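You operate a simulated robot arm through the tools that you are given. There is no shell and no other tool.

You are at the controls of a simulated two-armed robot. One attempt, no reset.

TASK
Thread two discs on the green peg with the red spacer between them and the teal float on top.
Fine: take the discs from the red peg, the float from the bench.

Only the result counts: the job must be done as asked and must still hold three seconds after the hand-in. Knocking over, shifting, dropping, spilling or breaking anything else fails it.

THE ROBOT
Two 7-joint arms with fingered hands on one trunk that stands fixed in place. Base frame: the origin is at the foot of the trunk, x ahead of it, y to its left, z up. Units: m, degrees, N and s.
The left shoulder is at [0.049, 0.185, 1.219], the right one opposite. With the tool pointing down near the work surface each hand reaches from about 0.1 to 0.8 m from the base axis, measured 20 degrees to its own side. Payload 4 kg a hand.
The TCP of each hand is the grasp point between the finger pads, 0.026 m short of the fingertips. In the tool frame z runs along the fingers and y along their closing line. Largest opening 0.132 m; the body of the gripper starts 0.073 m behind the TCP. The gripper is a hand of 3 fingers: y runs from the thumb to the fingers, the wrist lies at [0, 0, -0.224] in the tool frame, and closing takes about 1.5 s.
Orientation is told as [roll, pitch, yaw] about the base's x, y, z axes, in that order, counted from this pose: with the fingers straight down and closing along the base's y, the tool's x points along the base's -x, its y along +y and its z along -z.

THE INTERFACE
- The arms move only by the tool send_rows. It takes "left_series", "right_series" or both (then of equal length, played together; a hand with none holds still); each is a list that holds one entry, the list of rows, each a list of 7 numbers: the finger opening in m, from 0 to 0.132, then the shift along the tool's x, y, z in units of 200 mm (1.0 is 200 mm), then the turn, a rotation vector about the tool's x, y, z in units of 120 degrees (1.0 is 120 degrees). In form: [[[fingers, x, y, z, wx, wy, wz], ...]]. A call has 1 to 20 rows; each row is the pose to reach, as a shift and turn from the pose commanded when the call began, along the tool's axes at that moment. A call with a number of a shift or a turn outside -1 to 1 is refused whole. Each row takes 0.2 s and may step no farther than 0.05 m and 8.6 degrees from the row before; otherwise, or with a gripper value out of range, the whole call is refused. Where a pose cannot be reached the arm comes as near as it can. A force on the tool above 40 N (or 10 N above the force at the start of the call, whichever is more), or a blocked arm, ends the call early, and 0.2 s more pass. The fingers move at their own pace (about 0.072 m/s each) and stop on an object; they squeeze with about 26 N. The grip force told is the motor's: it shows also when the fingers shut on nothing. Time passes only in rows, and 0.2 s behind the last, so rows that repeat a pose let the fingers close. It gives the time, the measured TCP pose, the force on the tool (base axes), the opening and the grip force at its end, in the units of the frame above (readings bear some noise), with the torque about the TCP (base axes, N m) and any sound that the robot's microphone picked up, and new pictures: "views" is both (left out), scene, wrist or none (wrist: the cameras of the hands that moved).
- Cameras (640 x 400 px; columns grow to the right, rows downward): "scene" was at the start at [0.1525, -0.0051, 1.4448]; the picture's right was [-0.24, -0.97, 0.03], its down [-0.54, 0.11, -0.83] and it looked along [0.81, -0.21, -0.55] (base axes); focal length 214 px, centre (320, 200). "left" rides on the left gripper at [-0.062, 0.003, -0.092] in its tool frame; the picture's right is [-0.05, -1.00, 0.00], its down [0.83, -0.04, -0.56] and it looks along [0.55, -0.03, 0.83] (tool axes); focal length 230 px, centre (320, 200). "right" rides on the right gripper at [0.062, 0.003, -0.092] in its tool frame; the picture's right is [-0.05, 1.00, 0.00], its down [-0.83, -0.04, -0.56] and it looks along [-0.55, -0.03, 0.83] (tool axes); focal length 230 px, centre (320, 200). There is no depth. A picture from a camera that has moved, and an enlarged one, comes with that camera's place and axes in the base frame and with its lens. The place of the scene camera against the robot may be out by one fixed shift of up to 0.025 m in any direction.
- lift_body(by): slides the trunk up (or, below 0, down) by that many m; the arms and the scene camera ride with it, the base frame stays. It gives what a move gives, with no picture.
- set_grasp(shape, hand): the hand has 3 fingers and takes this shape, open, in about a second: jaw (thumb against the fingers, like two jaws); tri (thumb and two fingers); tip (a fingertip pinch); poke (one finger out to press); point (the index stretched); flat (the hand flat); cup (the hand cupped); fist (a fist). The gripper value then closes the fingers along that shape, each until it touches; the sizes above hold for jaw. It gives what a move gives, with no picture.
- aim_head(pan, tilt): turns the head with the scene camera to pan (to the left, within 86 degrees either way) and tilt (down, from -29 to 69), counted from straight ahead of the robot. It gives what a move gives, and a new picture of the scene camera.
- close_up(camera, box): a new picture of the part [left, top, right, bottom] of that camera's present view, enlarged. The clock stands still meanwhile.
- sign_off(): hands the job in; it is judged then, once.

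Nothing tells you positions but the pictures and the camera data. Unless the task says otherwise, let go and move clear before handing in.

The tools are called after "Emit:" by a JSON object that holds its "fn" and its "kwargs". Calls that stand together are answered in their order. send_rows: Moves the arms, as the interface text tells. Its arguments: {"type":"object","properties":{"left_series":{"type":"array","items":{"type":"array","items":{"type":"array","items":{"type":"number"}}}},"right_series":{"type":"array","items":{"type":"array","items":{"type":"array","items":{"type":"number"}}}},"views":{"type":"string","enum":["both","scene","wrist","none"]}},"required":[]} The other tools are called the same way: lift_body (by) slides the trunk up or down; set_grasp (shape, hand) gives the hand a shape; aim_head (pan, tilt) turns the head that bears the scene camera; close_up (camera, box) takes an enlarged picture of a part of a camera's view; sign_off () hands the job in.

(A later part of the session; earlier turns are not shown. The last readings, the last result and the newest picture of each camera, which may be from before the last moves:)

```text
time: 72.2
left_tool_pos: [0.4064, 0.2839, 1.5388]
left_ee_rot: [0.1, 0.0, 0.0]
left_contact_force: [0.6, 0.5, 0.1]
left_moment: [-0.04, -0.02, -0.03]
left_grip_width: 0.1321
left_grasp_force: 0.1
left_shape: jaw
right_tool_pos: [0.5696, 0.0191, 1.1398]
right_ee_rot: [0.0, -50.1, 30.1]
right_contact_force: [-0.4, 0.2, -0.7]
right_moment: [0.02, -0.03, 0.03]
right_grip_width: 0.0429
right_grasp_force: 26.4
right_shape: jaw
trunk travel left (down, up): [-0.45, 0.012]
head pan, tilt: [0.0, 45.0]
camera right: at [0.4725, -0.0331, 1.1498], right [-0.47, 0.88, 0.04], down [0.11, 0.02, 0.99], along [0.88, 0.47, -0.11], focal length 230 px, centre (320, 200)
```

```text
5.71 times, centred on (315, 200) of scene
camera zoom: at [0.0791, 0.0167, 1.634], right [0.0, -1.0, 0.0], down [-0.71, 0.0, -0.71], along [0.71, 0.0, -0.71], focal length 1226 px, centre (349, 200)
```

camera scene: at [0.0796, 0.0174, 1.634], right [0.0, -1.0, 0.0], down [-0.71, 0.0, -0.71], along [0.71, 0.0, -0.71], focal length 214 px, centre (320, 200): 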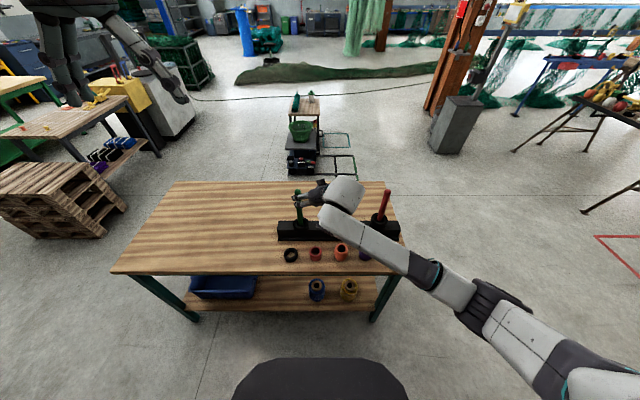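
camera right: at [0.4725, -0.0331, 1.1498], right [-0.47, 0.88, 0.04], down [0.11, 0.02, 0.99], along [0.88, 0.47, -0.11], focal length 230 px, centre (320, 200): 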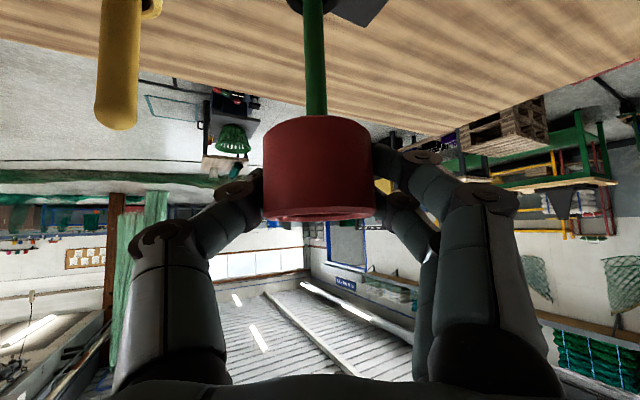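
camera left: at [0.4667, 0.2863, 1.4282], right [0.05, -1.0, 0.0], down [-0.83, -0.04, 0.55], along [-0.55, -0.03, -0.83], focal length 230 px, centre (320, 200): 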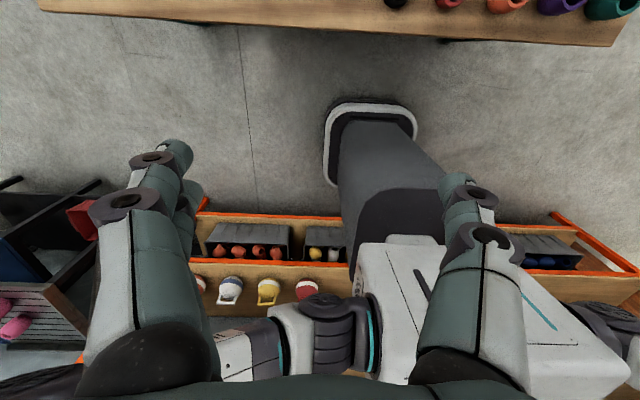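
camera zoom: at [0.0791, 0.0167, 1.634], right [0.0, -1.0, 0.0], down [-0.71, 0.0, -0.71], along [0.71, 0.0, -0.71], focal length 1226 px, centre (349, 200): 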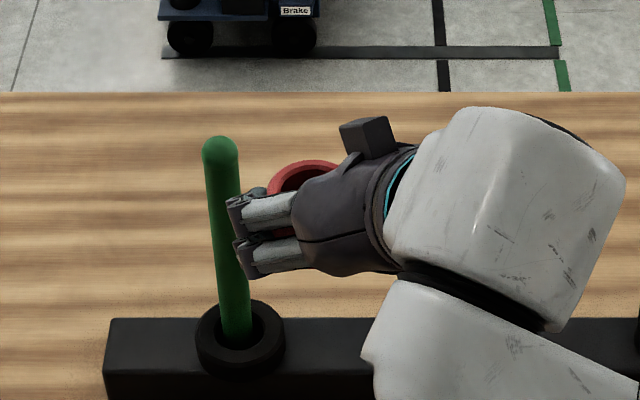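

Emit:
{"fn": "send_rows", "kwargs": {"right_series": [[[0.04, -0.119, -0.003, 0.132, 0, 0, 0], [0.04, -0.238, -0.006, 0.264, 0, 0, 0], [0.04, -0.358, -0.009, 0.397, 0, 0, 0], [0.04, -0.477, -0.012, 0.529, 0, 0, 0], [0.04, -0.477, -0.012, 0.529, 0, 0, 0]]], "views": "wrist"}}

Emit:
{"fn": "close_up", "kwargs": {"camera": "scene", "box": [265, 165, 345, 225]}}

Emit:
{"fn": "close_up", "kwargs": {"camera": "right", "box": [220, 0, 420, 225]}}

```text
time: 73.4
left_tool_pos: [0.4054, 0.2818, 1.5388]
left_ee_rot: [0.1, 0.0, 0.0]
left_contact_force: [0.2, -0.3, -0.3]
left_moment: [0.01, -0.02, -0.02]
left_grip_width: 0.1317
left_grasp_force: 0.1
left_shape: jaw
right_tool_pos: [0.6933, 0.0888, 1.1463]
right_ee_rot: [0.0, -50.2, 30.0]
right_contact_force: [0.4, 0.0, -0.1]
right_moment: [0.0, -0.02, -0.04]
right_grip_width: 0.0426
right_grasp_force: 26.1
right_shape: jaw
trunk travel left (down, up): [-0.45, 0.012]
head pan, tilt: [0.0, 45.0]
camera right: at [0.5952, 0.0363, 1.1575], right [-0.47, 0.88, 0.04], down [0.11, 0.02, 0.99], along [0.88, 0.47, -0.11], focal length 230 px, centre (320, 200)
```

right: 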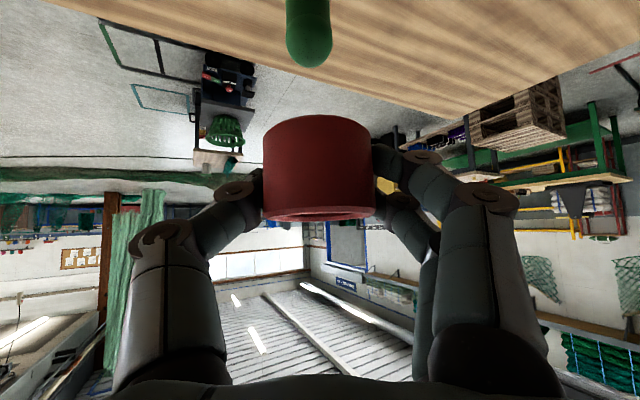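

```text
6.67 times, centred on (305, 195) of scene
camera zoom: at [0.0791, 0.0166, 1.634], right [0.0, -1.0, 0.0], down [-0.71, 0.0, -0.71], along [0.71, 0.0, -0.71], focal length 1430 px, centre (420, 233)
```

zoom: 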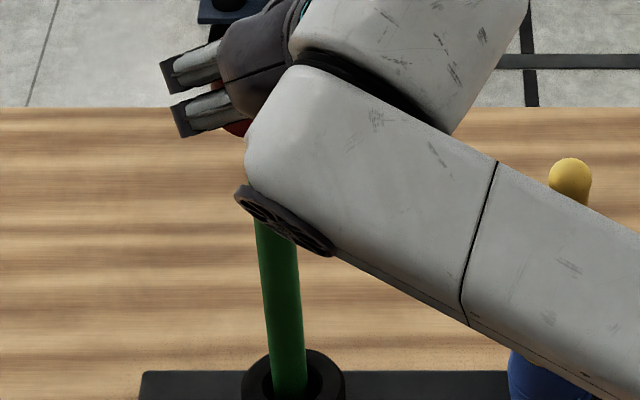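

```text
1.78 times, centred on (320, 112) of right
camera zoom: at [0.5952, 0.0363, 1.1575], right [-0.47, 0.88, 0.04], down [0.11, 0.02, 0.99], along [0.88, 0.47, -0.11], focal length 409 px, centre (320, 356)
```

zoom: 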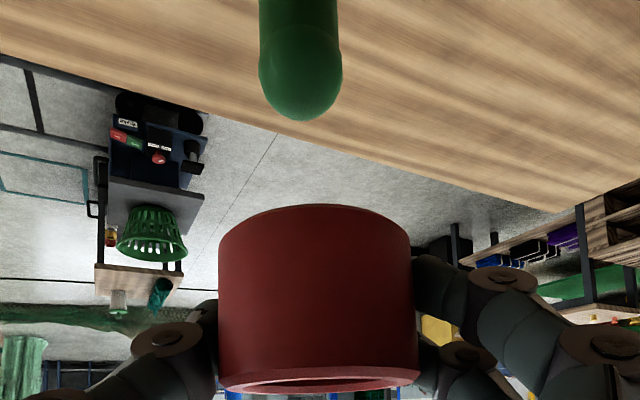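

The spacer lines up along depth; I shift 2.5 mm sideways to match the peg and lower onto the tip.

Emit:
{"fn": "send_rows", "kwargs": {"right_series": [[[0.04, 0, -0.0125, 0, 0, 0, 0], [0.04, 0.077, -0.0125, 0.064, 0, 0, 0], [0.04, 0.153, -0.0125, 0.129, 0, 0, 0], [0.04, 0.23, -0.0125, 0.193, 0, 0, 0], [0.04, 0.23, -0.0125, 0.193, 0, 0, 0]]], "views": "wrist"}}

Emit:
{"fn": "close_up", "kwargs": {"camera": "right", "box": [220, 0, 420, 225]}}

```text
time: 74.6
left_tool_pos: [0.4053, 0.282, 1.5378]
left_ee_rot: [0.0, 0.1, 0.0]
left_contact_force: [-0.2, -0.1, 0.8]
left_moment: [0.01, -0.03, 0.01]
left_grip_width: 0.1315
left_grasp_force: 0.0
left_shape: jaw
right_tool_pos: [0.6944, 0.0876, 1.086]
right_ee_rot: [0.0, -50.1, 30.0]
right_contact_force: [0.2, -0.2, -0.8]
right_moment: [0.01, 0.0, 0.01]
right_grip_width: 0.0424
right_grasp_force: 26.3
right_shape: jaw
trunk travel left (down, up): [-0.45, 0.012]
head pan, tilt: [0.0, 45.0]
camera right: at [0.5967, 0.0351, 1.0966], right [-0.47, 0.88, 0.04], down [0.11, 0.02, 0.99], along [0.88, 0.47, -0.11], focal length 230 px, centre (320, 200)
```

right: 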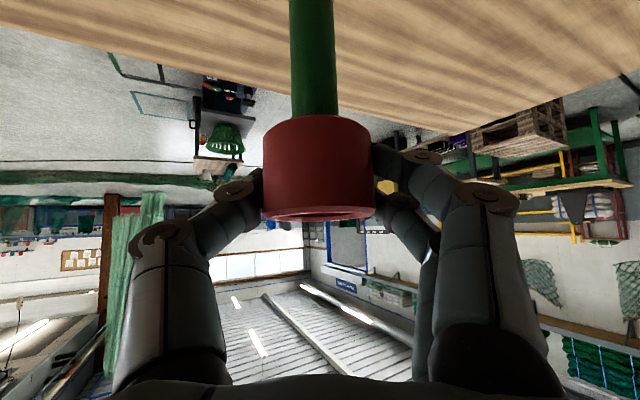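

```text
1.78 times, centred on (320, 112) of right
camera zoom: at [0.5967, 0.0351, 1.0966], right [-0.47, 0.88, 0.04], down [0.11, 0.02, 0.99], along [0.88, 0.47, -0.11], focal length 409 px, centre (320, 356)
```

zoom: 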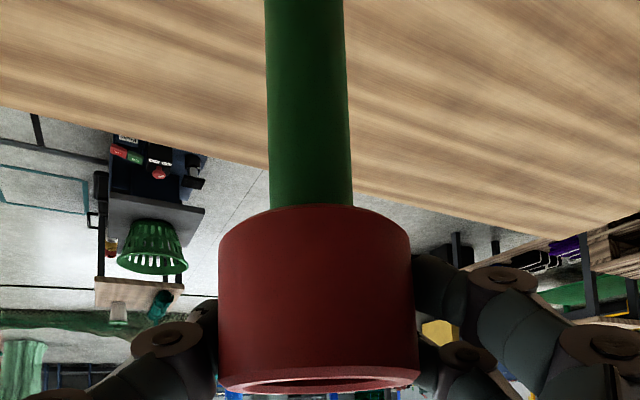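

No resistance; the peg is inside the spacer. I continue lowering to just above the disc.

Emit:
{"fn": "send_rows", "kwargs": {"right_series": [[[0.04, 0.123, 0, 0.1035, 0, 0, 0], [0.04, 0.247, 0, 0.207, 0, 0, 0], [0.04, 0.37, 0, 0.3105, 0, 0, 0], [0.04, 0.493, 0, 0.414, 0, 0, 0], [0.04, 0.6, 0, 0.5036, 0, 0, 0], [0.04, 0.6, 0, 0.5036, 0, 0, 0]]], "views": "wrist"}}

Emit:
{"fn": "close_up", "kwargs": {"camera": "right", "box": [220, 0, 420, 225]}}

Emit:
{"fn": "close_up", "kwargs": {"camera": "scene", "box": [265, 185, 345, 245]}}

```text
time: 76.0
left_tool_pos: [0.4055, 0.2831, 1.5382]
left_ee_rot: [0.0, 0.0, 0.0]
left_contact_force: [-0.5, 0.7, -0.5]
left_moment: [0.0, -0.02, 0.03]
left_grip_width: 0.1321
left_grasp_force: 0.1
left_shape: jaw
right_tool_pos: [0.6972, 0.0864, 0.927]
right_ee_rot: [-0.1, -50.2, 30.0]
right_contact_force: [-1.1, -0.5, -0.4]
right_moment: [0.01, 0.01, 0.02]
right_grip_width: 0.0426
right_grasp_force: 26.1
right_shape: jaw
trunk travel left (down, up): [-0.45, 0.012]
head pan, tilt: [0.0, 45.0]
camera right: at [0.5988, 0.0344, 0.9384], right [-0.47, 0.88, 0.04], down [0.11, 0.02, 0.99], along [0.88, 0.47, -0.11], focal length 230 px, centre (320, 200)
```

right: 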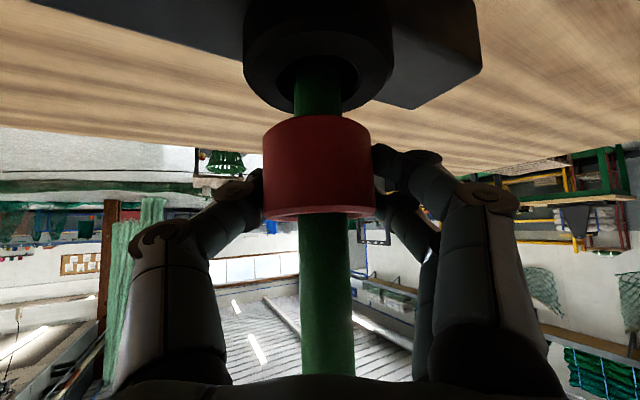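

```text
1.78 times, centred on (320, 112) of right
camera zoom: at [0.5988, 0.0344, 0.9384], right [-0.47, 0.88, 0.04], down [0.11, 0.02, 0.99], along [0.88, 0.47, -0.11], focal length 409 px, centre (320, 356)
```

zoom: 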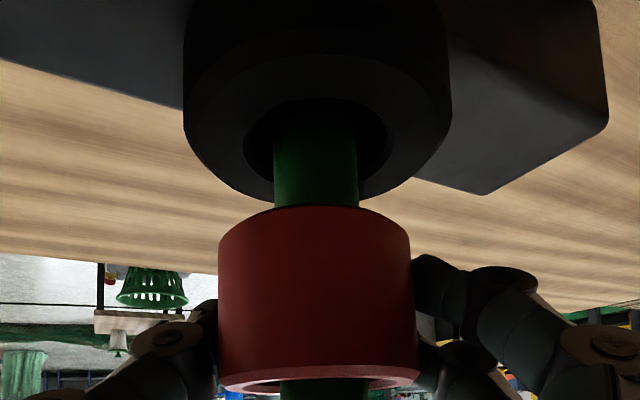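

```text
6.67 times, centred on (305, 215) of scene
camera zoom: at [0.079, 0.0166, 1.6341], right [0.0, -1.0, 0.0], down [-0.71, 0.0, -0.71], along [0.71, 0.0, -0.71], focal length 1430 px, centre (420, 100)
```

zoom: 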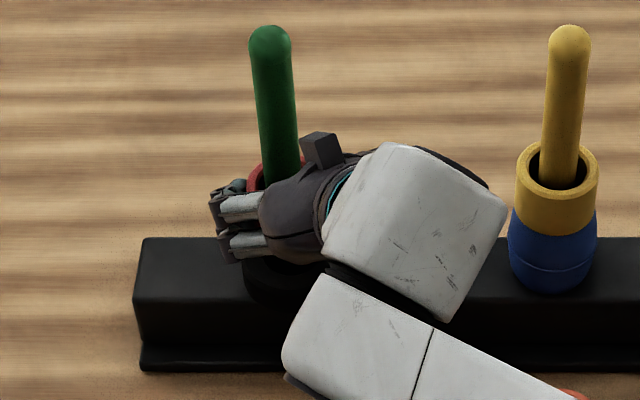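

Threaded well, about 15 mm above the disc. I lower in small steps until it touches.

Emit:
{"fn": "send_rows", "kwargs": {"right_series": [[[0.04, 0.019, 0, 0.016, 0, 0, 0], [0.04, 0.038, 0, 0.032, 0, 0, 0], [0.04, 0.05, 0, 0.042, 0, 0, 0], [0.04, 0.057, 0, 0.048, 0, 0, 0], [0.04, 0.057, 0, 0.048, 0, 0, 0]]], "views": "none"}}

Emit:
{"fn": "close_up", "kwargs": {"camera": "right", "box": [220, 0, 420, 225]}}

```text
time: 77.2
left_tool_pos: [0.4052, 0.2822, 1.5373]
left_ee_rot: [-0.1, 0.0, 0.0]
left_contact_force: [0.0, 0.5, 0.6]
left_moment: [0.0, 0.01, -0.03]
left_grip_width: 0.1319
left_grasp_force: 0.0
left_shape: jaw
right_tool_pos: [0.6951, 0.0866, 0.9131]
right_ee_rot: [0.1, -50.0, 29.9]
right_contact_force: [0.4, -0.1, -0.4]
right_moment: [0.0, 0.03, -0.01]
right_grip_width: 0.0428
right_grasp_force: 25.5
right_shape: jaw
trunk travel left (down, up): [-0.45, 0.012]
head pan, tilt: [0.0, 45.0]
```

```text
1.78 times, centred on (320, 112) of right
camera zoom: at [0.5977, 0.0338, 0.9243], right [-0.47, 0.88, 0.04], down [0.11, 0.02, 0.99], along [0.88, 0.47, -0.11], focal length 409 px, centre (320, 356)
```

zoom: 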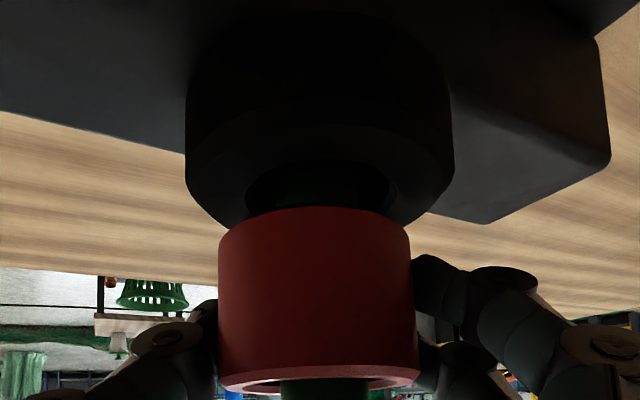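

Emit:
{"fn": "send_rows", "kwargs": {"right_series": [[[0.04, 0.011, 0, 0.01, 0, 0, 0], [0.04, 0.023, 0, 0.019, 0, 0, 0], [0.04, 0.034, 0, 0.029, 0, 0, 0], [0.04, 0.034, 0, 0.029, 0, 0, 0]]], "views": "none"}}

Emit:
{"fn": "close_up", "kwargs": {"camera": "right", "box": [220, 0, 420, 225]}}

```text
time: 78.2
left_tool_pos: [0.4063, 0.2835, 1.5381]
left_ee_rot: [0.0, 0.1, 0.0]
left_contact_force: [-0.6, 0.8, 0.2]
left_moment: [-0.01, 0.0, 0.01]
left_grip_width: 0.1321
left_grasp_force: 0.2
left_shape: jaw
right_tool_pos: [0.6975, 0.0868, 0.9033]
right_ee_rot: [0.0, -50.1, 30.0]
right_contact_force: [0.1, 0.2, -0.2]
right_moment: [0.01, 0.01, 0.04]
right_grip_width: 0.0426
right_grasp_force: 25.4
right_shape: jaw
trunk travel left (down, up): [-0.45, 0.012]
head pan, tilt: [0.0, 45.0]
```

```text
1.78 times, centred on (320, 112) of right
camera zoom: at [0.5984, 0.0344, 0.9152], right [-0.47, 0.88, 0.04], down [0.11, 0.02, 0.99], along [0.88, 0.47, -0.11], focal length 409 px, centre (320, 356)
```

zoom: 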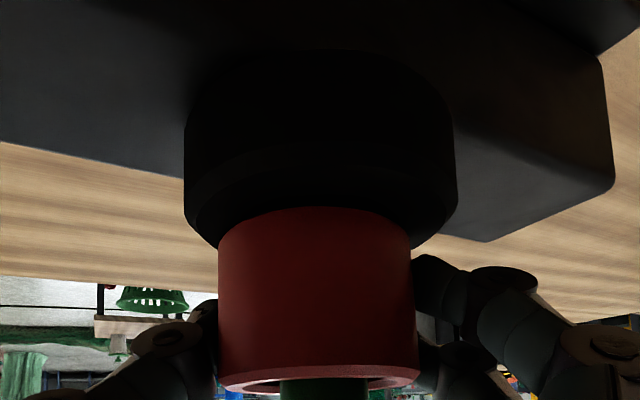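

Emit:
{"fn": "send_rows", "kwargs": {"right_series": [[[0.04, 0.011, 0, 0.01, 0, 0, 0], [0.04, 0.023, 0, 0.019, 0, 0, 0], [0.04, 0.034, 0, 0.029, 0, 0, 0], [0.04, 0.034, 0, 0.029, 0, 0, 0]]], "views": "none"}}

Emit:
{"fn": "close_up", "kwargs": {"camera": "right", "box": [220, 0, 420, 225]}}

```text
time: 79.2
left_tool_pos: [0.4032, 0.283, 1.5402]
left_ee_rot: [0.1, -0.1, 0.0]
left_contact_force: [0.4, 0.1, -0.2]
left_moment: [0.0, -0.04, -0.03]
left_grip_width: 0.1319
left_grasp_force: 0.0
left_shape: jaw
right_tool_pos: [0.6965, 0.0891, 0.8996]
right_ee_rot: [-0.1, -50.6, 30.1]
right_contact_force: [4.1, -1.5, 20.3]
right_moment: [0.06, -0.16, -0.02]
right_grip_width: 0.0428
right_grasp_force: 26.4
right_shape: jaw
trunk travel left (down, up): [-0.45, 0.012]
head pan, tilt: [0.0, 45.0]
```

```text
1.78 times, centred on (320, 112) of right
camera zoom: at [0.5987, 0.0353, 0.9101], right [-0.47, 0.88, 0.04], down [0.11, 0.01, 0.99], along [0.88, 0.47, -0.1], focal length 409 px, centre (320, 356)
```

zoom: 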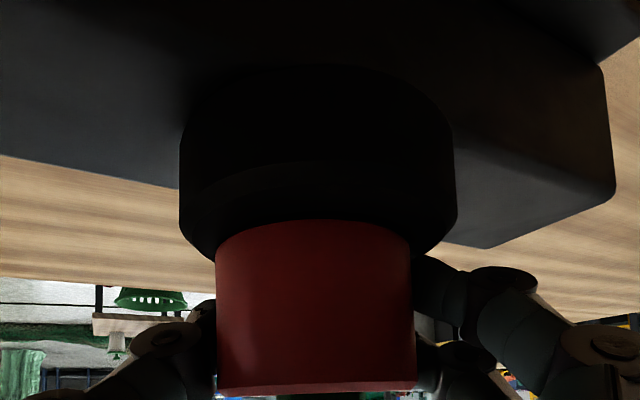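

Contact: the spacer is seated on the disc. I ease up slightly, open, and rise straight up the peg.

Emit:
{"fn": "send_rows", "kwargs": {"right_series": [[[0.04, -0.02, 0, -0.017, 0, 0, 0], [0.06, -0.02, 0, -0.017, 0, 0, 0], [0.08, -0.02, 0, -0.017, 0, 0, 0], [0.095, -0.02, 0, -0.017, 0, 0, 0], [0.095, -0.02, 0, -0.017, 0, 0, 0]]], "views": "none"}}

Emit:
{"fn": "send_rows", "kwargs": {"right_series": [[[0.095, -0.15, 0, -0.128, 0, 0, 0], [0.095, -0.306, 0, -0.257, 0, 0, 0], [0.095, -0.46, 0, -0.386, 0, 0, 0], [0.095, -0.613, 0, -0.514, 0, 0, 0], [0.095, -0.766, 0, -0.643, 0, 0, 0], [0.095, -0.92, 0, -0.772, 0, 0, 0], [0.095, -0.92, 0, -0.772, 0, 0, 0]]]}}

Emit:
{"fn": "close_up", "kwargs": {"camera": "right", "box": [220, 0, 420, 125]}}

Emit:
{"fn": "close_up", "kwargs": {"camera": "scene", "box": [265, 185, 345, 245]}}

```text
time: 80.4
left_tool_pos: [0.4052, 0.2843, 1.5387]
left_ee_rot: [0.0, 0.0, 0.1]
left_contact_force: [-0.1, 0.0, -0.4]
left_moment: [0.01, 0.03, -0.01]
left_grip_width: 0.1318
left_grasp_force: 0.1
left_shape: jaw
right_tool_pos: [0.6951, 0.0867, 0.9]
right_ee_rot: [-0.2, -50.1, 29.9]
right_contact_force: [-0.2, 0.8, 0.3]
right_moment: [0.0, 0.0, -0.01]
right_grip_width: 0.0946
right_grasp_force: 0.0
right_shape: jaw
trunk travel left (down, up): [-0.45, 0.012]
head pan, tilt: [0.0, 45.0]
```

```text
time: 82.0
left_tool_pos: [0.4054, 0.2821, 1.538]
left_ee_rot: [0.1, 0.1, 0.0]
left_contact_force: [0.4, -0.4, -0.1]
left_moment: [-0.02, -0.01, 0.03]
left_grip_width: 0.1319
left_grasp_force: 0.1
left_shape: jaw
right_tool_pos: [0.6977, 0.0879, 1.1404]
right_ee_rot: [0.0, -50.1, 30.0]
right_contact_force: [0.1, -0.3, 0.6]
right_moment: [0.01, -0.01, -0.01]
right_grip_width: 0.0947
right_grasp_force: 0.1
right_shape: jaw
trunk travel left (down, up): [-0.45, 0.012]
head pan, tilt: [0.0, 45.0]
camera scene: at [0.0792, 0.0167, 1.634], right [0.0, -1.0, 0.0], down [-0.71, 0.0, -0.71], along [0.71, 0.0, -0.71], focal length 214 px, centre (320, 200)
camera right: at [0.5989, 0.0347, 1.1513], right [-0.47, 0.88, 0.04], down [0.11, 0.02, 0.99], along [0.88, 0.47, -0.11], focal length 230 px, centre (320, 200)
```

scene: 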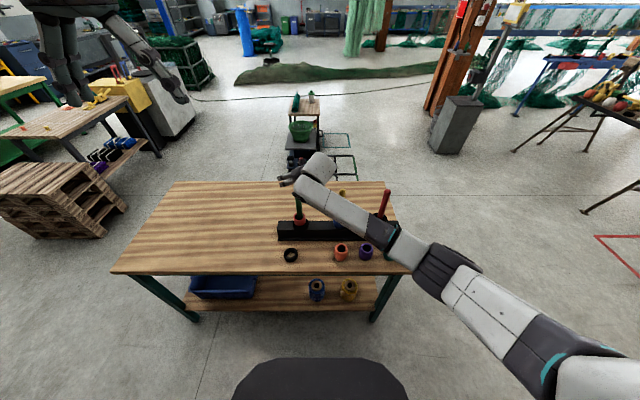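
right: 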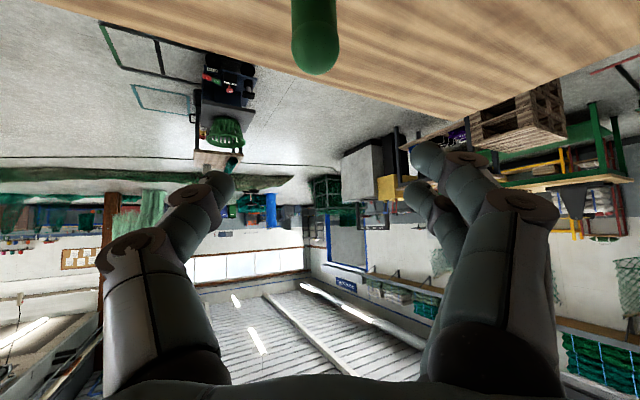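

```text
3.20 times, centred on (320, 62) of right
camera zoom: at [0.5989, 0.0347, 1.1513], right [-0.47, 0.88, 0.04], down [0.11, 0.02, 0.99], along [0.88, 0.47, -0.11], focal length 736 px, centre (320, 640)
```

zoom: 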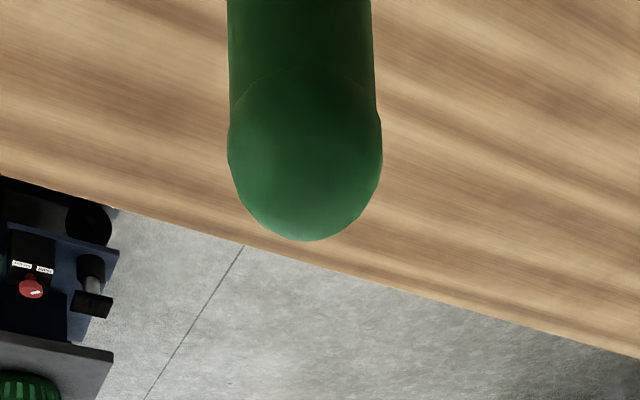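

```text
6.67 times, centred on (305, 215) of scene
camera zoom: at [0.0792, 0.0167, 1.634], right [0.0, -1.0, 0.0], down [-0.71, 0.0, -0.71], along [0.71, 0.0, -0.71], focal length 1430 px, centre (420, 100)
```

zoom: 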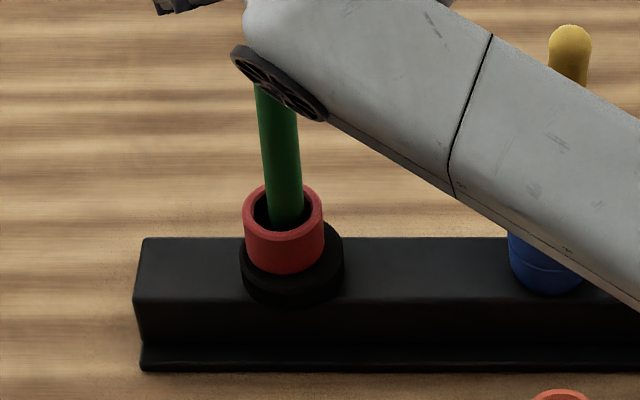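

The spacer sits squarely on the first disc. Next is the second disc: back to the red peg with the 38° tilt.

Emit:
{"fn": "send_rows", "kwargs": {"right_series": [[[0.1, 0.043, -0.156, -0.082, 0, 0.02, 0], [0.1, 0.085, -0.312, -0.164, 0, 0.04, 0], [0.1, 0.128, -0.467, -0.245, 0, 0.06, 0], [0.1, 0.17, -0.623, -0.327, 0, 0.08, 0], [0.1, 0.213, -0.779, -0.409, 0, 0.1, 0], [0.1, 0.213, -0.779, -0.409, 0, 0.1, 0]]], "views": "none"}}

Emit:
{"fn": "send_rows", "kwargs": {"right_series": [[[0.1, 0.071, -0.156, -0.055, 0, 0, 0], [0.1, 0.142, -0.312, -0.111, 0, 0, 0], [0.1, 0.213, -0.467, -0.166, 0, 0, 0], [0.1, 0.284, -0.623, -0.222, 0, 0, 0], [0.1, 0.355, -0.779, -0.277, 0, 0, 0], [0.1, 0.355, -0.779, -0.277, 0, 0, 0]]], "views": "wrist"}}

```text
time: 83.4
left_tool_pos: [0.405, 0.2827, 1.5389]
left_ee_rot: [0.0, 0.2, 0.0]
left_contact_force: [-0.1, -0.2, -0.9]
left_moment: [-0.03, 0.03, -0.01]
left_grip_width: 0.1319
left_grasp_force: 0.1
left_shape: jaw
right_tool_pos: [0.6938, -0.093, 1.1596]
right_ee_rot: [0.1, -38.1, 30.0]
right_contact_force: [0.6, -0.4, -0.2]
right_moment: [0.0, -0.02, -0.03]
right_grip_width: 0.0995
right_grasp_force: 0.0
right_shape: jaw
trunk travel left (down, up): [-0.45, 0.012]
head pan, tilt: [0.0, 45.0]
```

```text
time: 84.8
left_tool_pos: [0.4057, 0.2849, 1.5372]
left_ee_rot: [0.0, 0.0, 0.0]
left_contact_force: [0.1, 0.4, 0.3]
left_moment: [-0.03, 0.01, 0.02]
left_grip_width: 0.1318
left_grasp_force: 0.1
left_shape: jaw
right_tool_pos: [0.6942, -0.2731, 1.1611]
right_ee_rot: [0.0, -37.9, 29.9]
right_contact_force: [0.6, 0.1, -0.2]
right_moment: [-0.03, -0.03, 0.0]
right_grip_width: 0.0998
right_grasp_force: 0.0
right_shape: jaw
trunk travel left (down, up): [-0.45, 0.012]
head pan, tilt: [0.0, 45.0]
camera right: at [0.6, -0.3223, 1.1946], right [-0.46, 0.89, 0.03], down [0.29, 0.12, 0.95], along [0.84, 0.45, -0.31], focal length 230 px, centre (320, 200)
```

right: 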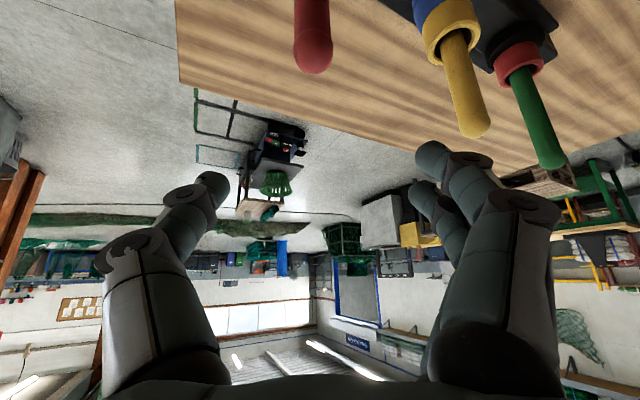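

Emit:
{"fn": "send_rows", "kwargs": {"right_series": [[[0.1, 0.106, 0, 0.14, 0, 0, 0], [0.1, 0.211, 0, 0.279, 0, 0, 0], [0.1, 0.317, -0.002, 0.419, 0, 0, 0], [0.1, 0.423, -0.003, 0.558, 0, 0, 0], [0.1, 0.528, -0.004, 0.698, 0, 0, 0], [0.1, 0.634, -0.005, 0.8375, 0, 0, 0], [0.1, 0.634, -0.005, 0.8375, 0, 0, 0]]], "views": "wrist"}}

Emit:
{"fn": "close_up", "kwargs": {"camera": "right", "box": [240, 20, 400, 220]}}

```text
time: 86.4
left_tool_pos: [0.4049, 0.2828, 1.5383]
left_ee_rot: [0.1, -0.1, 0.0]
left_contact_force: [0.4, 0.4, -0.3]
left_moment: [0.03, 0.02, -0.01]
left_grip_width: 0.1318
left_grasp_force: 0.0
left_shape: jaw
right_tool_pos: [0.6959, -0.272, 0.9516]
right_ee_rot: [0.0, -38.1, 29.9]
right_contact_force: [1.0, -0.3, -0.3]
right_moment: [-0.01, 0.0, 0.0]
right_grip_width: 0.0996
right_grasp_force: 0.1
right_shape: jaw
trunk travel left (down, up): [-0.45, 0.012]
head pan, tilt: [0.0, 45.0]
camera right: at [0.6035, -0.3219, 0.9853], right [-0.46, 0.89, 0.03], down [0.29, 0.12, 0.95], along [0.84, 0.45, -0.31], focal length 230 px, centre (320, 200)
```

right: 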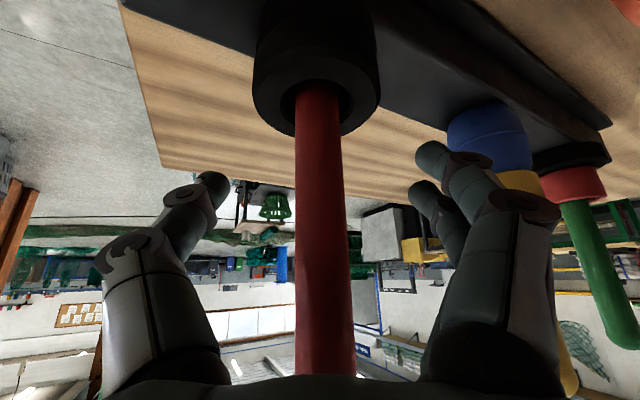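

```text
2.00 times, centred on (320, 120) of right
camera zoom: at [0.6035, -0.3219, 0.9853], right [-0.46, 0.89, 0.03], down [0.29, 0.12, 0.95], along [0.84, 0.45, -0.31], focal length 460 px, centre (320, 360)
```

zoom: 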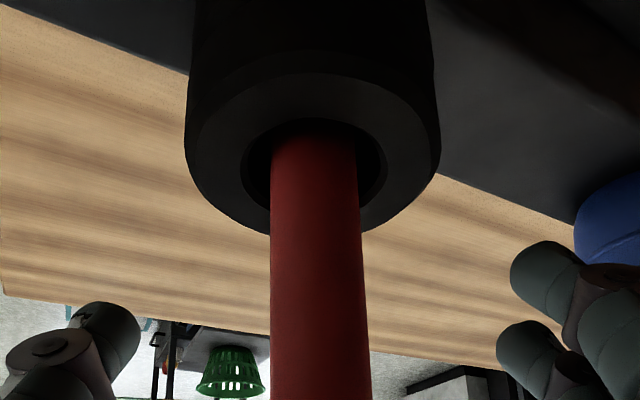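

The second disc's top is at about z 0.889 (discs are 0.023 thick). I lower to the matching grip height and close on it.

Emit:
{"fn": "send_rows", "kwargs": {"right_series": [[[0.1, 0.048, 0, 0.061, 0, 0, 0], [0.1, 0.095, 0, 0.122, 0, 0, 0], [0.1, 0.143, 0, 0.183, 0, 0, 0], [0.1, 0.143, 0, 0.183, 0, 0, 0]]], "views": "none"}}

Emit:
{"fn": "close_up", "kwargs": {"camera": "right", "box": [200, 40, 440, 220]}}

```text
time: 87.4
left_tool_pos: [0.4065, 0.2842, 1.5395]
left_ee_rot: [-0.1, 0.1, 0.0]
left_contact_force: [0.4, 0.2, -0.3]
left_moment: [0.01, 0.0, -0.02]
left_grip_width: 0.1318
left_grasp_force: 0.1
left_shape: jaw
right_tool_pos: [0.6992, -0.2724, 0.9035]
right_ee_rot: [0.0, -38.2, 30.0]
right_contact_force: [-0.1, 0.5, 0.0]
right_moment: [0.02, -0.01, 0.01]
right_grip_width: 0.0995
right_grasp_force: 0.0
right_shape: jaw
trunk travel left (down, up): [-0.45, 0.012]
head pan, tilt: [0.0, 45.0]
```

```text
2.22 times, centred on (320, 130) of right
camera zoom: at [0.6051, -0.3229, 0.9381], right [-0.46, 0.89, 0.03], down [0.29, 0.12, 0.95], along [0.84, 0.45, -0.31], focal length 511 px, centre (320, 356)
```

zoom: 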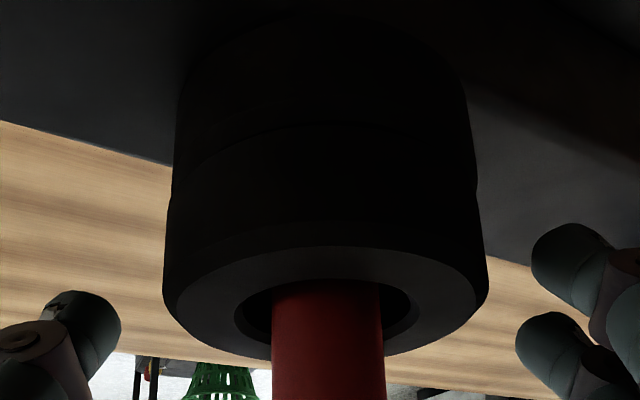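

The view matches the first pick. Closing.

Emit:
{"fn": "send_rows", "kwargs": {"right_series": [[[0.09, 0, 0, 0, 0, 0, 0], [0.08, 0, 0, 0, 0, 0, 0], [0.065, 0, 0, 0, 0, 0, 0], [0.05, 0, 0, 0, 0, 0, 0], [0.05, 0, 0, 0, 0, 0, 0], [0.05, 0, 0, 0, 0, 0, 0], [0.05, 0, 0, 0, 0, 0, 0]]], "views": "none"}}

Emit:
{"fn": "send_rows", "kwargs": {"right_series": [[[0.05, -0.03, 0, -0.039, 0, 0, 0], [0.05, -0.062, 0, -0.079, 0, 0, 0], [0.05, -0.092, 0, -0.118, 0, 0, 0], [0.05, -0.123, 0, -0.158, 0, 0, 0]]], "views": "wrist"}}

Emit:
{"fn": "close_up", "kwargs": {"camera": "scene", "box": [365, 185, 405, 235]}}

```text
time: 89.0
left_tool_pos: [0.4055, 0.2824, 1.5379]
left_ee_rot: [-0.1, 0.0, 0.1]
left_contact_force: [0.5, 0.6, -0.2]
left_moment: [-0.02, -0.01, -0.01]
left_grip_width: 0.1321
left_grasp_force: 0.1
left_shape: jaw
right_tool_pos: [0.6979, -0.273, 0.9043]
right_ee_rot: [0.0, -38.2, 30.1]
right_contact_force: [0.8, 0.1, 0.6]
right_moment: [0.04, 0.01, -0.05]
right_grip_width: 0.0618
right_grasp_force: 25.9
right_shape: jaw
trunk travel left (down, up): [-0.45, 0.012]
head pan, tilt: [0.0, 45.0]
```

```text
time: 90.0
left_tool_pos: [0.4056, 0.2833, 1.5384]
left_ee_rot: [0.0, -0.1, 0.1]
left_contact_force: [-0.2, 0.3, -0.8]
left_moment: [-0.03, -0.02, 0.0]
left_grip_width: 0.1317
left_grasp_force: 0.0
left_shape: jaw
right_tool_pos: [0.6987, -0.2737, 0.9438]
right_ee_rot: [-0.1, -38.2, 30.0]
right_contact_force: [-0.3, 0.6, -0.9]
right_moment: [0.01, 0.01, 0.0]
right_grip_width: 0.0619
right_grasp_force: 25.8
right_shape: jaw
trunk travel left (down, up): [-0.45, 0.012]
head pan, tilt: [0.0, 45.0]
camera right: at [0.6048, -0.3236, 0.9775], right [-0.46, 0.89, 0.03], down [0.29, 0.12, 0.95], along [0.84, 0.45, -0.31], focal length 230 px, centre (320, 200)
```

right: 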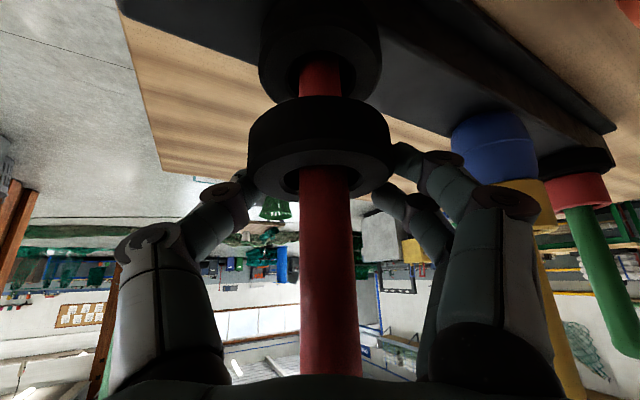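

```text
8.00 times, centred on (385, 210) of scene
camera zoom: at [0.079, 0.0165, 1.6341], right [0.0, -1.0, 0.0], down [-0.71, 0.0, -0.71], along [0.71, 0.0, -0.71], focal length 1716 px, centre (-200, 120)
```

zoom: 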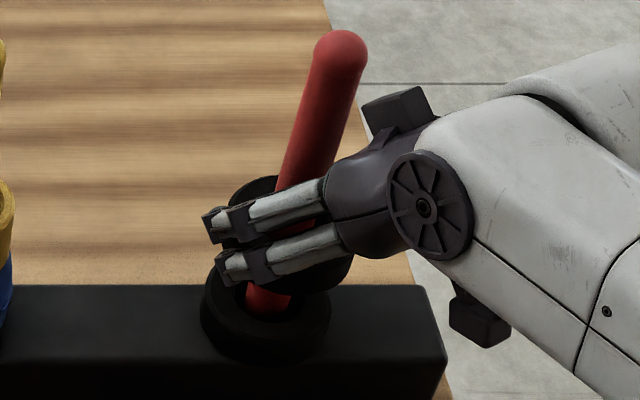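

Again just one disc. Lift clear and carry to the green peg.

Emit:
{"fn": "send_rows", "kwargs": {"right_series": [[[0.05, -0.12, 0, -0.154, 0, 0, 0], [0.05, -0.241, 0, -0.309, 0, 0, 0], [0.05, -0.362, 0, -0.463, 0, 0, 0], [0.05, -0.483, 0, -0.618, 0, 0, 0], [0.05, -0.616, 0, -0.788, 0, 0, 0], [0.05, -0.616, 0, -0.788, 0, 0, 0]]], "views": "wrist"}}

Emit:
{"fn": "send_rows", "kwargs": {"right_series": [[[0.05, -0.071, 0.155, 0.055, 0, 0, 0], [0.05, -0.142, 0.311, 0.111, 0, 0, 0], [0.05, -0.213, 0.466, 0.166, 0, 0, 0], [0.05, -0.284, 0.622, 0.221, 0, 0, 0], [0.05, -0.355, 0.777, 0.276, 0, 0, 0], [0.05, -0.355, 0.777, 0.276, 0, 0, 0]]], "views": "none"}}

Emit:
{"fn": "send_rows", "kwargs": {"right_series": [[[0.05, -0.071, 0.155, 0.055, 0, 0, 0], [0.05, -0.142, 0.311, 0.111, 0, 0, 0], [0.05, -0.213, 0.466, 0.166, 0, 0, 0], [0.05, -0.284, 0.622, 0.221, 0, 0, 0], [0.05, -0.355, 0.777, 0.276, 0, 0, 0], [0.05, -0.355, 0.777, 0.276, 0, 0, 0]]], "views": "wrist"}}

Emit:
{"fn": "close_up", "kwargs": {"camera": "right", "box": [240, 0, 400, 200]}}

```text
time: 91.4
left_tool_pos: [0.4068, 0.2825, 1.539]
left_ee_rot: [0.0, 0.0, 0.1]
left_contact_force: [0.3, 0.1, 0.3]
left_moment: [-0.01, 0.0, -0.01]
left_grip_width: 0.1321
left_grasp_force: 0.0
left_shape: jaw
right_tool_pos: [0.6962, -0.2739, 1.143]
right_ee_rot: [0.0, -38.1, 29.9]
right_contact_force: [-0.1, -0.5, -1.1]
right_moment: [-0.02, -0.02, 0.01]
right_grip_width: 0.0615
right_grasp_force: 26.3
right_shape: jaw
trunk travel left (down, up): [-0.45, 0.012]
head pan, tilt: [0.0, 45.0]
camera right: at [0.6034, -0.3224, 1.1769], right [-0.46, 0.89, 0.03], down [0.29, 0.12, 0.95], along [0.84, 0.45, -0.31], focal length 230 px, centre (320, 200)
```

right: 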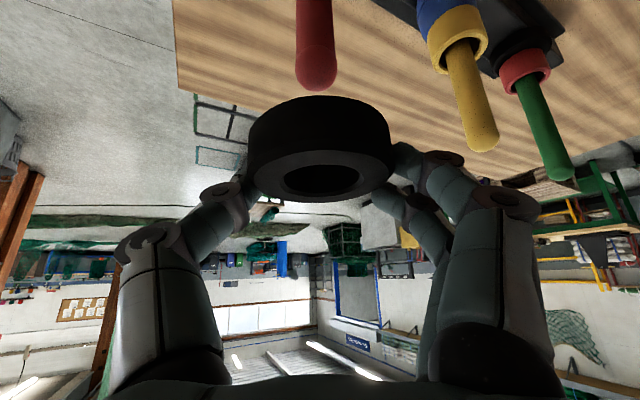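

```text
time: 92.8
left_tool_pos: [0.4052, 0.2818, 1.5383]
left_ee_rot: [0.0, 0.0, 0.0]
left_contact_force: [0.6, 0.0, -0.2]
left_moment: [0.01, -0.04, 0.02]
left_grip_width: 0.1316
left_grasp_force: 0.0
left_shape: jaw
right_tool_pos: [0.6965, -0.0952, 1.1448]
right_ee_rot: [0.1, -38.2, 29.9]
right_contact_force: [0.1, -0.3, -0.5]
right_moment: [0.03, 0.01, 0.01]
right_grip_width: 0.0614
right_grasp_force: 26.1
right_shape: jaw
trunk travel left (down, up): [-0.45, 0.012]
head pan, tilt: [0.0, 45.0]
```

```text
time: 94.2
left_tool_pos: [0.4054, 0.2832, 1.5379]
left_ee_rot: [0.1, 0.0, -0.1]
left_contact_force: [-0.2, -0.9, 0.3]
left_moment: [0.01, 0.0, -0.01]
left_grip_width: 0.132
left_grasp_force: 0.1
left_shape: jaw
right_tool_pos: [0.6976, 0.0869, 1.146]
right_ee_rot: [0.0, -38.2, 29.8]
right_contact_force: [0.0, -0.3, -1.5]
right_moment: [0.02, 0.01, 0.05]
right_grip_width: 0.0613
right_grasp_force: 25.9
right_shape: jaw
trunk travel left (down, up): [-0.45, 0.012]
head pan, tilt: [0.0, 45.0]
camera right: at [0.6046, 0.0381, 1.1792], right [-0.46, 0.89, 0.03], down [0.29, 0.12, 0.95], along [0.84, 0.45, -0.31], focal length 230 px, centre (320, 200)
```

right: 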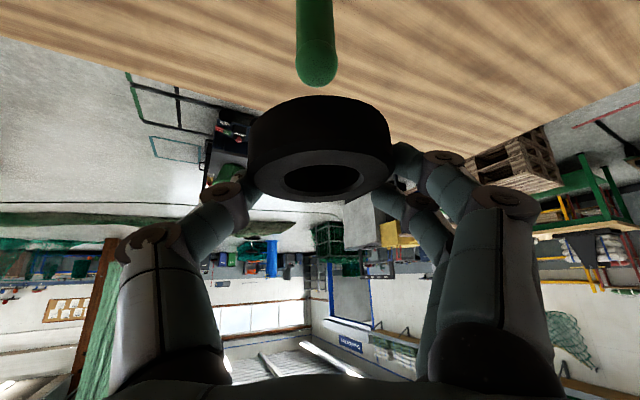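

```text
2.00 times, centred on (320, 100) of right
camera zoom: at [0.6046, 0.0381, 1.1792], right [-0.46, 0.89, 0.03], down [0.29, 0.12, 0.95], along [0.84, 0.45, -0.31], focal length 460 px, centre (320, 400)
```

zoom: 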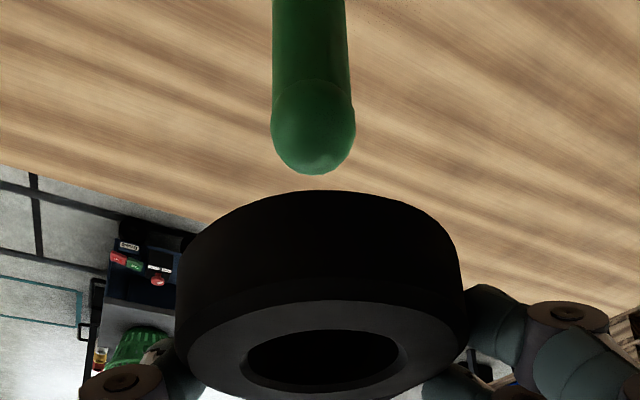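

Well aligned this time. Lower onto the tip.

Emit:
{"fn": "send_rows", "kwargs": {"right_series": [[[0.05, 0.062, 0.003, 0.079, 0, 0, 0], [0.05, 0.123, 0.003, 0.158, 0, 0, 0], [0.05, 0.191, 0.003, 0.244, 0, 0, 0], [0.05, 0.191, 0.003, 0.244, 0, 0, 0]]], "views": "none"}}

Emit:
{"fn": "close_up", "kwargs": {"camera": "right", "box": [240, 60, 400, 220]}}

```text
time: 95.2
left_tool_pos: [0.4054, 0.2841, 1.5386]
left_ee_rot: [-0.1, 0.0, -0.1]
left_contact_force: [-0.4, -0.1, 0.5]
left_moment: [0.02, 0.03, 0.01]
left_grip_width: 0.132
left_grasp_force: 0.0
left_shape: jaw
right_tool_pos: [0.698, 0.0874, 1.0827]
right_ee_rot: [-0.2, -38.1, 30.0]
right_contact_force: [-0.2, -0.9, -1.8]
right_moment: [0.01, -0.01, -0.02]
right_grip_width: 0.0616
right_grasp_force: 26.0
right_shape: jaw
trunk travel left (down, up): [-0.45, 0.012]
head pan, tilt: [0.0, 45.0]
```

```text
2.50 times, centred on (320, 140) of right
camera zoom: at [0.6043, 0.0382, 1.1165], right [-0.46, 0.89, 0.03], down [0.29, 0.12, 0.95], along [0.84, 0.45, -0.31], focal length 575 px, centre (320, 350)
```

zoom: 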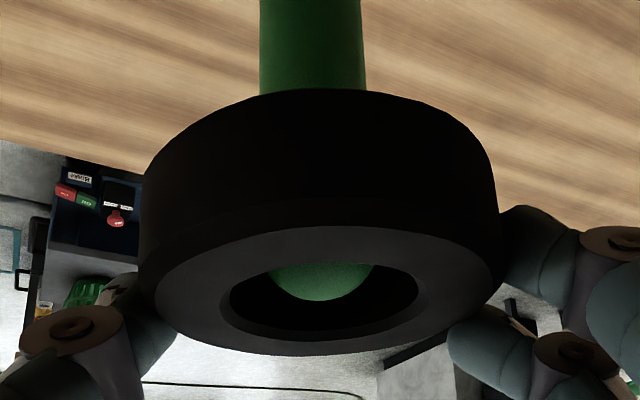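

Emit:
{"fn": "send_rows", "kwargs": {"right_series": [[[0.05, 0.098, 0, 0.126, 0, 0, 0], [0.05, 0.197, 0, 0.252, 0, 0, 0], [0.05, 0.295, 0, 0.377, 0, 0, 0], [0.05, 0.38, 0, 0.486, 0, 0, 0], [0.05, 0.38, 0, 0.486, 0, 0, 0]]], "views": "wrist"}}

Emit:
{"fn": "close_up", "kwargs": {"camera": "scene", "box": [265, 185, 345, 245]}}

Emit:
{"fn": "close_up", "kwargs": {"camera": "right", "box": [240, 20, 400, 220]}}

```text
time: 96.4
left_tool_pos: [0.4059, 0.2835, 1.5377]
left_ee_rot: [0.1, 0.0, -0.1]
left_contact_force: [0.9, 0.0, 0.1]
left_moment: [-0.01, 0.0, 0.0]
left_grip_width: 0.132
left_grasp_force: 0.1
left_shape: jaw
right_tool_pos: [0.6974, 0.0859, 0.9593]
right_ee_rot: [0.1, -38.1, 30.1]
right_contact_force: [-0.1, -0.3, -0.2]
right_moment: [0.03, 0.0, 0.0]
right_grip_width: 0.0615
right_grasp_force: 25.7
right_shape: jaw
trunk travel left (down, up): [-0.45, 0.012]
head pan, tilt: [0.0, 45.0]
camera right: at [0.6045, 0.0367, 0.9931], right [-0.46, 0.89, 0.03], down [0.29, 0.12, 0.95], along [0.84, 0.45, -0.31], focal length 230 px, centre (320, 200)
```

right: 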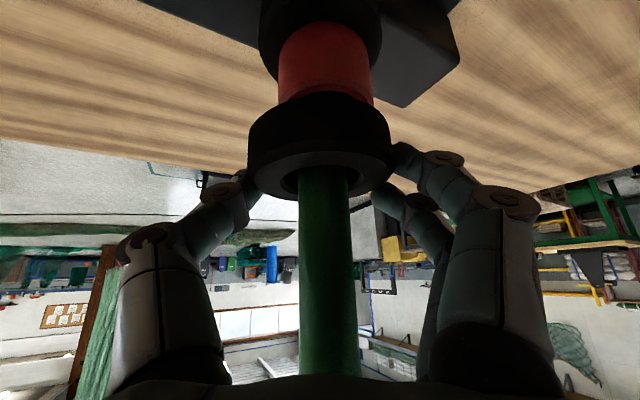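

```text
6.67 times, centred on (305, 215) of scene
camera zoom: at [0.0792, 0.0169, 1.6341], right [0.0, -1.0, 0.0], down [-0.71, 0.0, -0.71], along [0.71, 0.0, -0.71], focal length 1430 px, centre (420, 100)
```

zoom: 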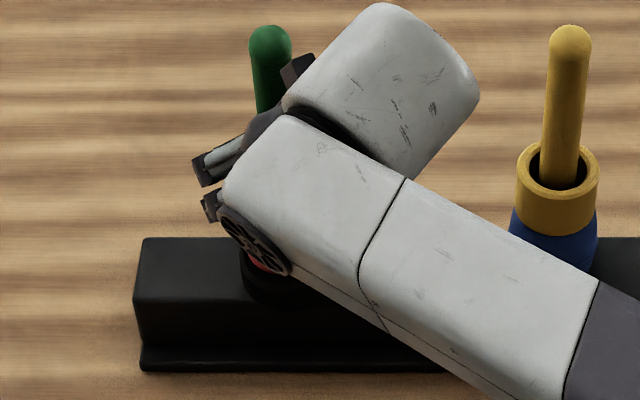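

```text
2.00 times, centred on (320, 120) of right
camera zoom: at [0.6045, 0.0367, 0.9931], right [-0.46, 0.89, 0.03], down [0.29, 0.12, 0.95], along [0.84, 0.45, -0.31], focal length 460 px, centre (320, 360)
```

zoom: 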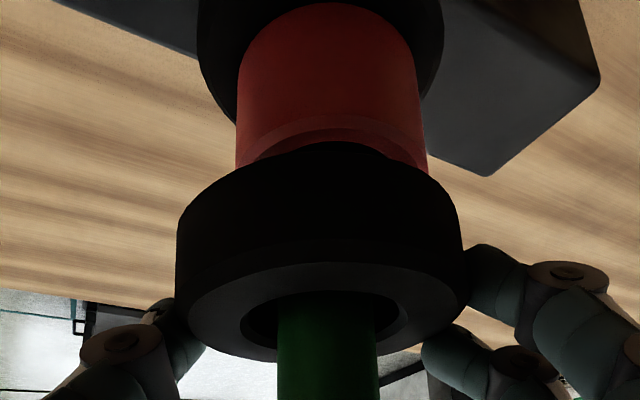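

Emit:
{"fn": "send_rows", "kwargs": {"right_series": [[[0.05, 0.012, 0, 0.016, 0, 0, 0], [0.05, 0.025, 0, 0.032, 0, 0, 0], [0.05, 0.037, 0, 0.047, 0, 0, 0], [0.05, 0.049, 0, 0.063, 0, 0, 0], [0.05, 0.049, 0, 0.063, 0, 0, 0]]], "views": "none"}}

Emit:
{"fn": "close_up", "kwargs": {"camera": "right", "box": [240, 20, 400, 220]}}

```text
time: 97.6
left_tool_pos: [0.4046, 0.2827, 1.539]
left_ee_rot: [0.1, 0.0, 0.1]
left_contact_force: [0.1, -0.5, -0.8]
left_moment: [0.03, 0.02, 0.0]
left_grip_width: 0.1317
left_grasp_force: 0.0
left_shape: jaw
right_tool_pos: [0.6999, 0.0866, 0.9445]
right_ee_rot: [0.0, -38.3, 30.0]
right_contact_force: [-0.3, -1.1, 7.2]
right_moment: [0.22, 0.07, 0.02]
right_grip_width: 0.0611
right_grasp_force: 25.8
right_shape: jaw
trunk travel left (down, up): [-0.45, 0.012]
head pan, tilt: [0.0, 45.0]
```

```text
2.00 times, centred on (320, 120) of right
camera zoom: at [0.6062, 0.0371, 0.9781], right [-0.46, 0.89, 0.03], down [0.29, 0.12, 0.95], along [0.84, 0.45, -0.31], focal length 460 px, centre (320, 360)
```

zoom: 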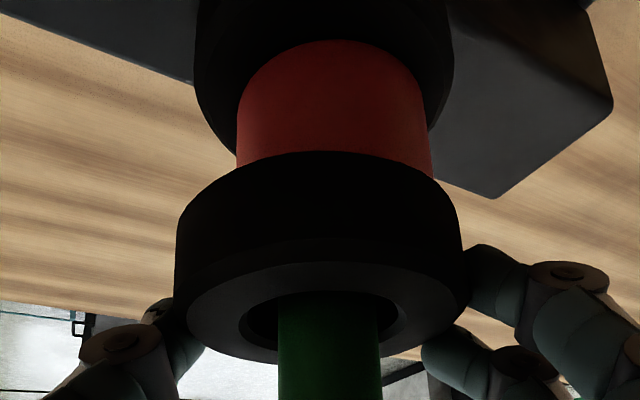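

Contact with the spacer at 7 N: seated. I open and rise straight up.

Emit:
{"fn": "send_rows", "kwargs": {"right_series": [[[0.065, 0, 0, 0, 0, 0, 0], [0.08, 0, 0, 0, 0, 0, 0], [0.1, 0, 0, 0, 0, 0, 0], [0.1, 0, 0, 0, 0, 0, 0]]], "views": "none"}}

Emit:
{"fn": "send_rows", "kwargs": {"right_series": [[[0.1, -0.123, 0, -0.158, 0, 0, 0], [0.1, -0.246, 0, -0.315, 0, 0, 0], [0.1, -0.369, 0, -0.473, 0, 0, 0], [0.1, -0.492, 0, -0.63, 0, 0, 0], [0.1, -0.616, 0, -0.788, 0, 0, 0], [0.1, -0.616, 0, -0.788, 0, 0, 0]]]}}

Emit:
{"fn": "close_up", "kwargs": {"camera": "scene", "box": [265, 185, 345, 245]}}

```text
time: 98.6
left_tool_pos: [0.4043, 0.2836, 1.5382]
left_ee_rot: [0.0, -0.1, -0.1]
left_contact_force: [0.3, 0.4, 0.4]
left_moment: [0.0, -0.01, -0.05]
left_grip_width: 0.1318
left_grasp_force: 0.0
left_shape: jaw
right_tool_pos: [0.6992, 0.0868, 0.9434]
right_ee_rot: [0.0, -38.1, 30.0]
right_contact_force: [0.5, 0.8, 0.3]
right_moment: [-0.04, -0.01, -0.02]
right_grip_width: 0.1
right_grasp_force: 0.0
right_shape: jaw
trunk travel left (down, up): [-0.45, 0.012]
head pan, tilt: [0.0, 45.0]
```

```text
time: 100.0
left_tool_pos: [0.4055, 0.2839, 1.5383]
left_ee_rot: [0.0, 0.0, 0.0]
left_contact_force: [0.1, 0.3, 0.3]
left_moment: [-0.03, 0.01, -0.01]
left_grip_width: 0.132
left_grasp_force: 0.1
left_shape: jaw
right_tool_pos: [0.6976, 0.0868, 1.1441]
right_ee_rot: [0.0, -38.1, 30.0]
right_contact_force: [0.3, -0.2, -1.1]
right_moment: [0.0, -0.02, -0.02]
right_grip_width: 0.0996
right_grasp_force: 0.0
right_shape: jaw
trunk travel left (down, up): [-0.45, 0.012]
head pan, tilt: [0.0, 45.0]
camera scene: at [0.0794, 0.0171, 1.634], right [0.0, -1.0, 0.0], down [-0.71, 0.0, -0.71], along [0.71, 0.0, -0.71], focal length 214 px, centre (320, 200)
camera right: at [0.6042, 0.037, 1.1785], right [-0.46, 0.89, 0.03], down [0.29, 0.12, 0.95], along [0.84, 0.45, -0.31], focal length 230 px, centre (320, 200)
```

scene: 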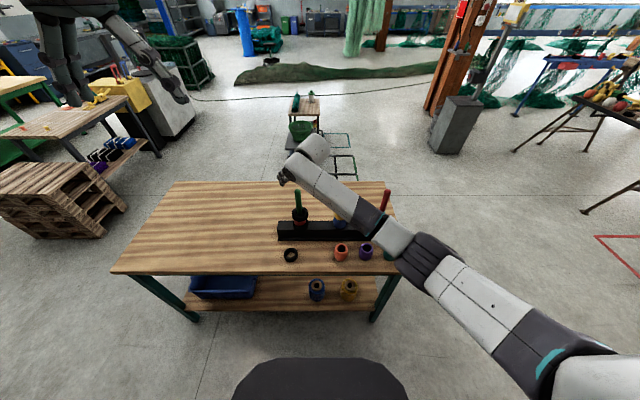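
right: 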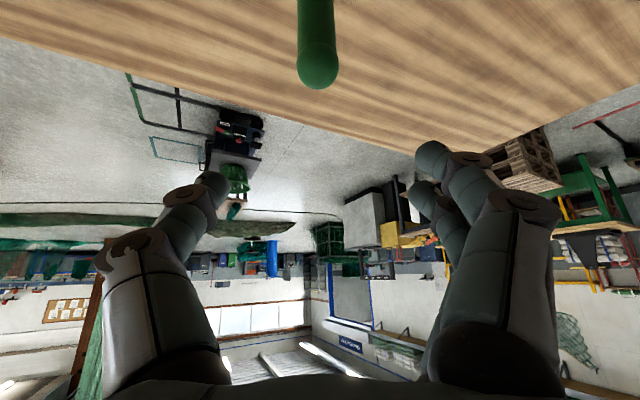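

```text
6.67 times, centred on (305, 215) of scene
camera zoom: at [0.0794, 0.0171, 1.634], right [0.0, -1.0, 0.0], down [-0.71, 0.0, -0.71], along [0.71, 0.0, -0.71], focal length 1430 px, centre (420, 100)
```

zoom: 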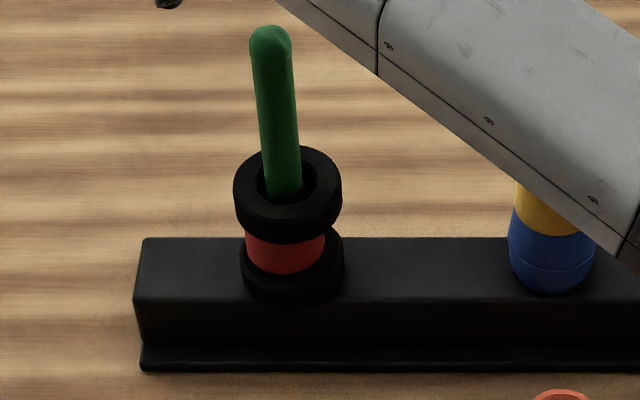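

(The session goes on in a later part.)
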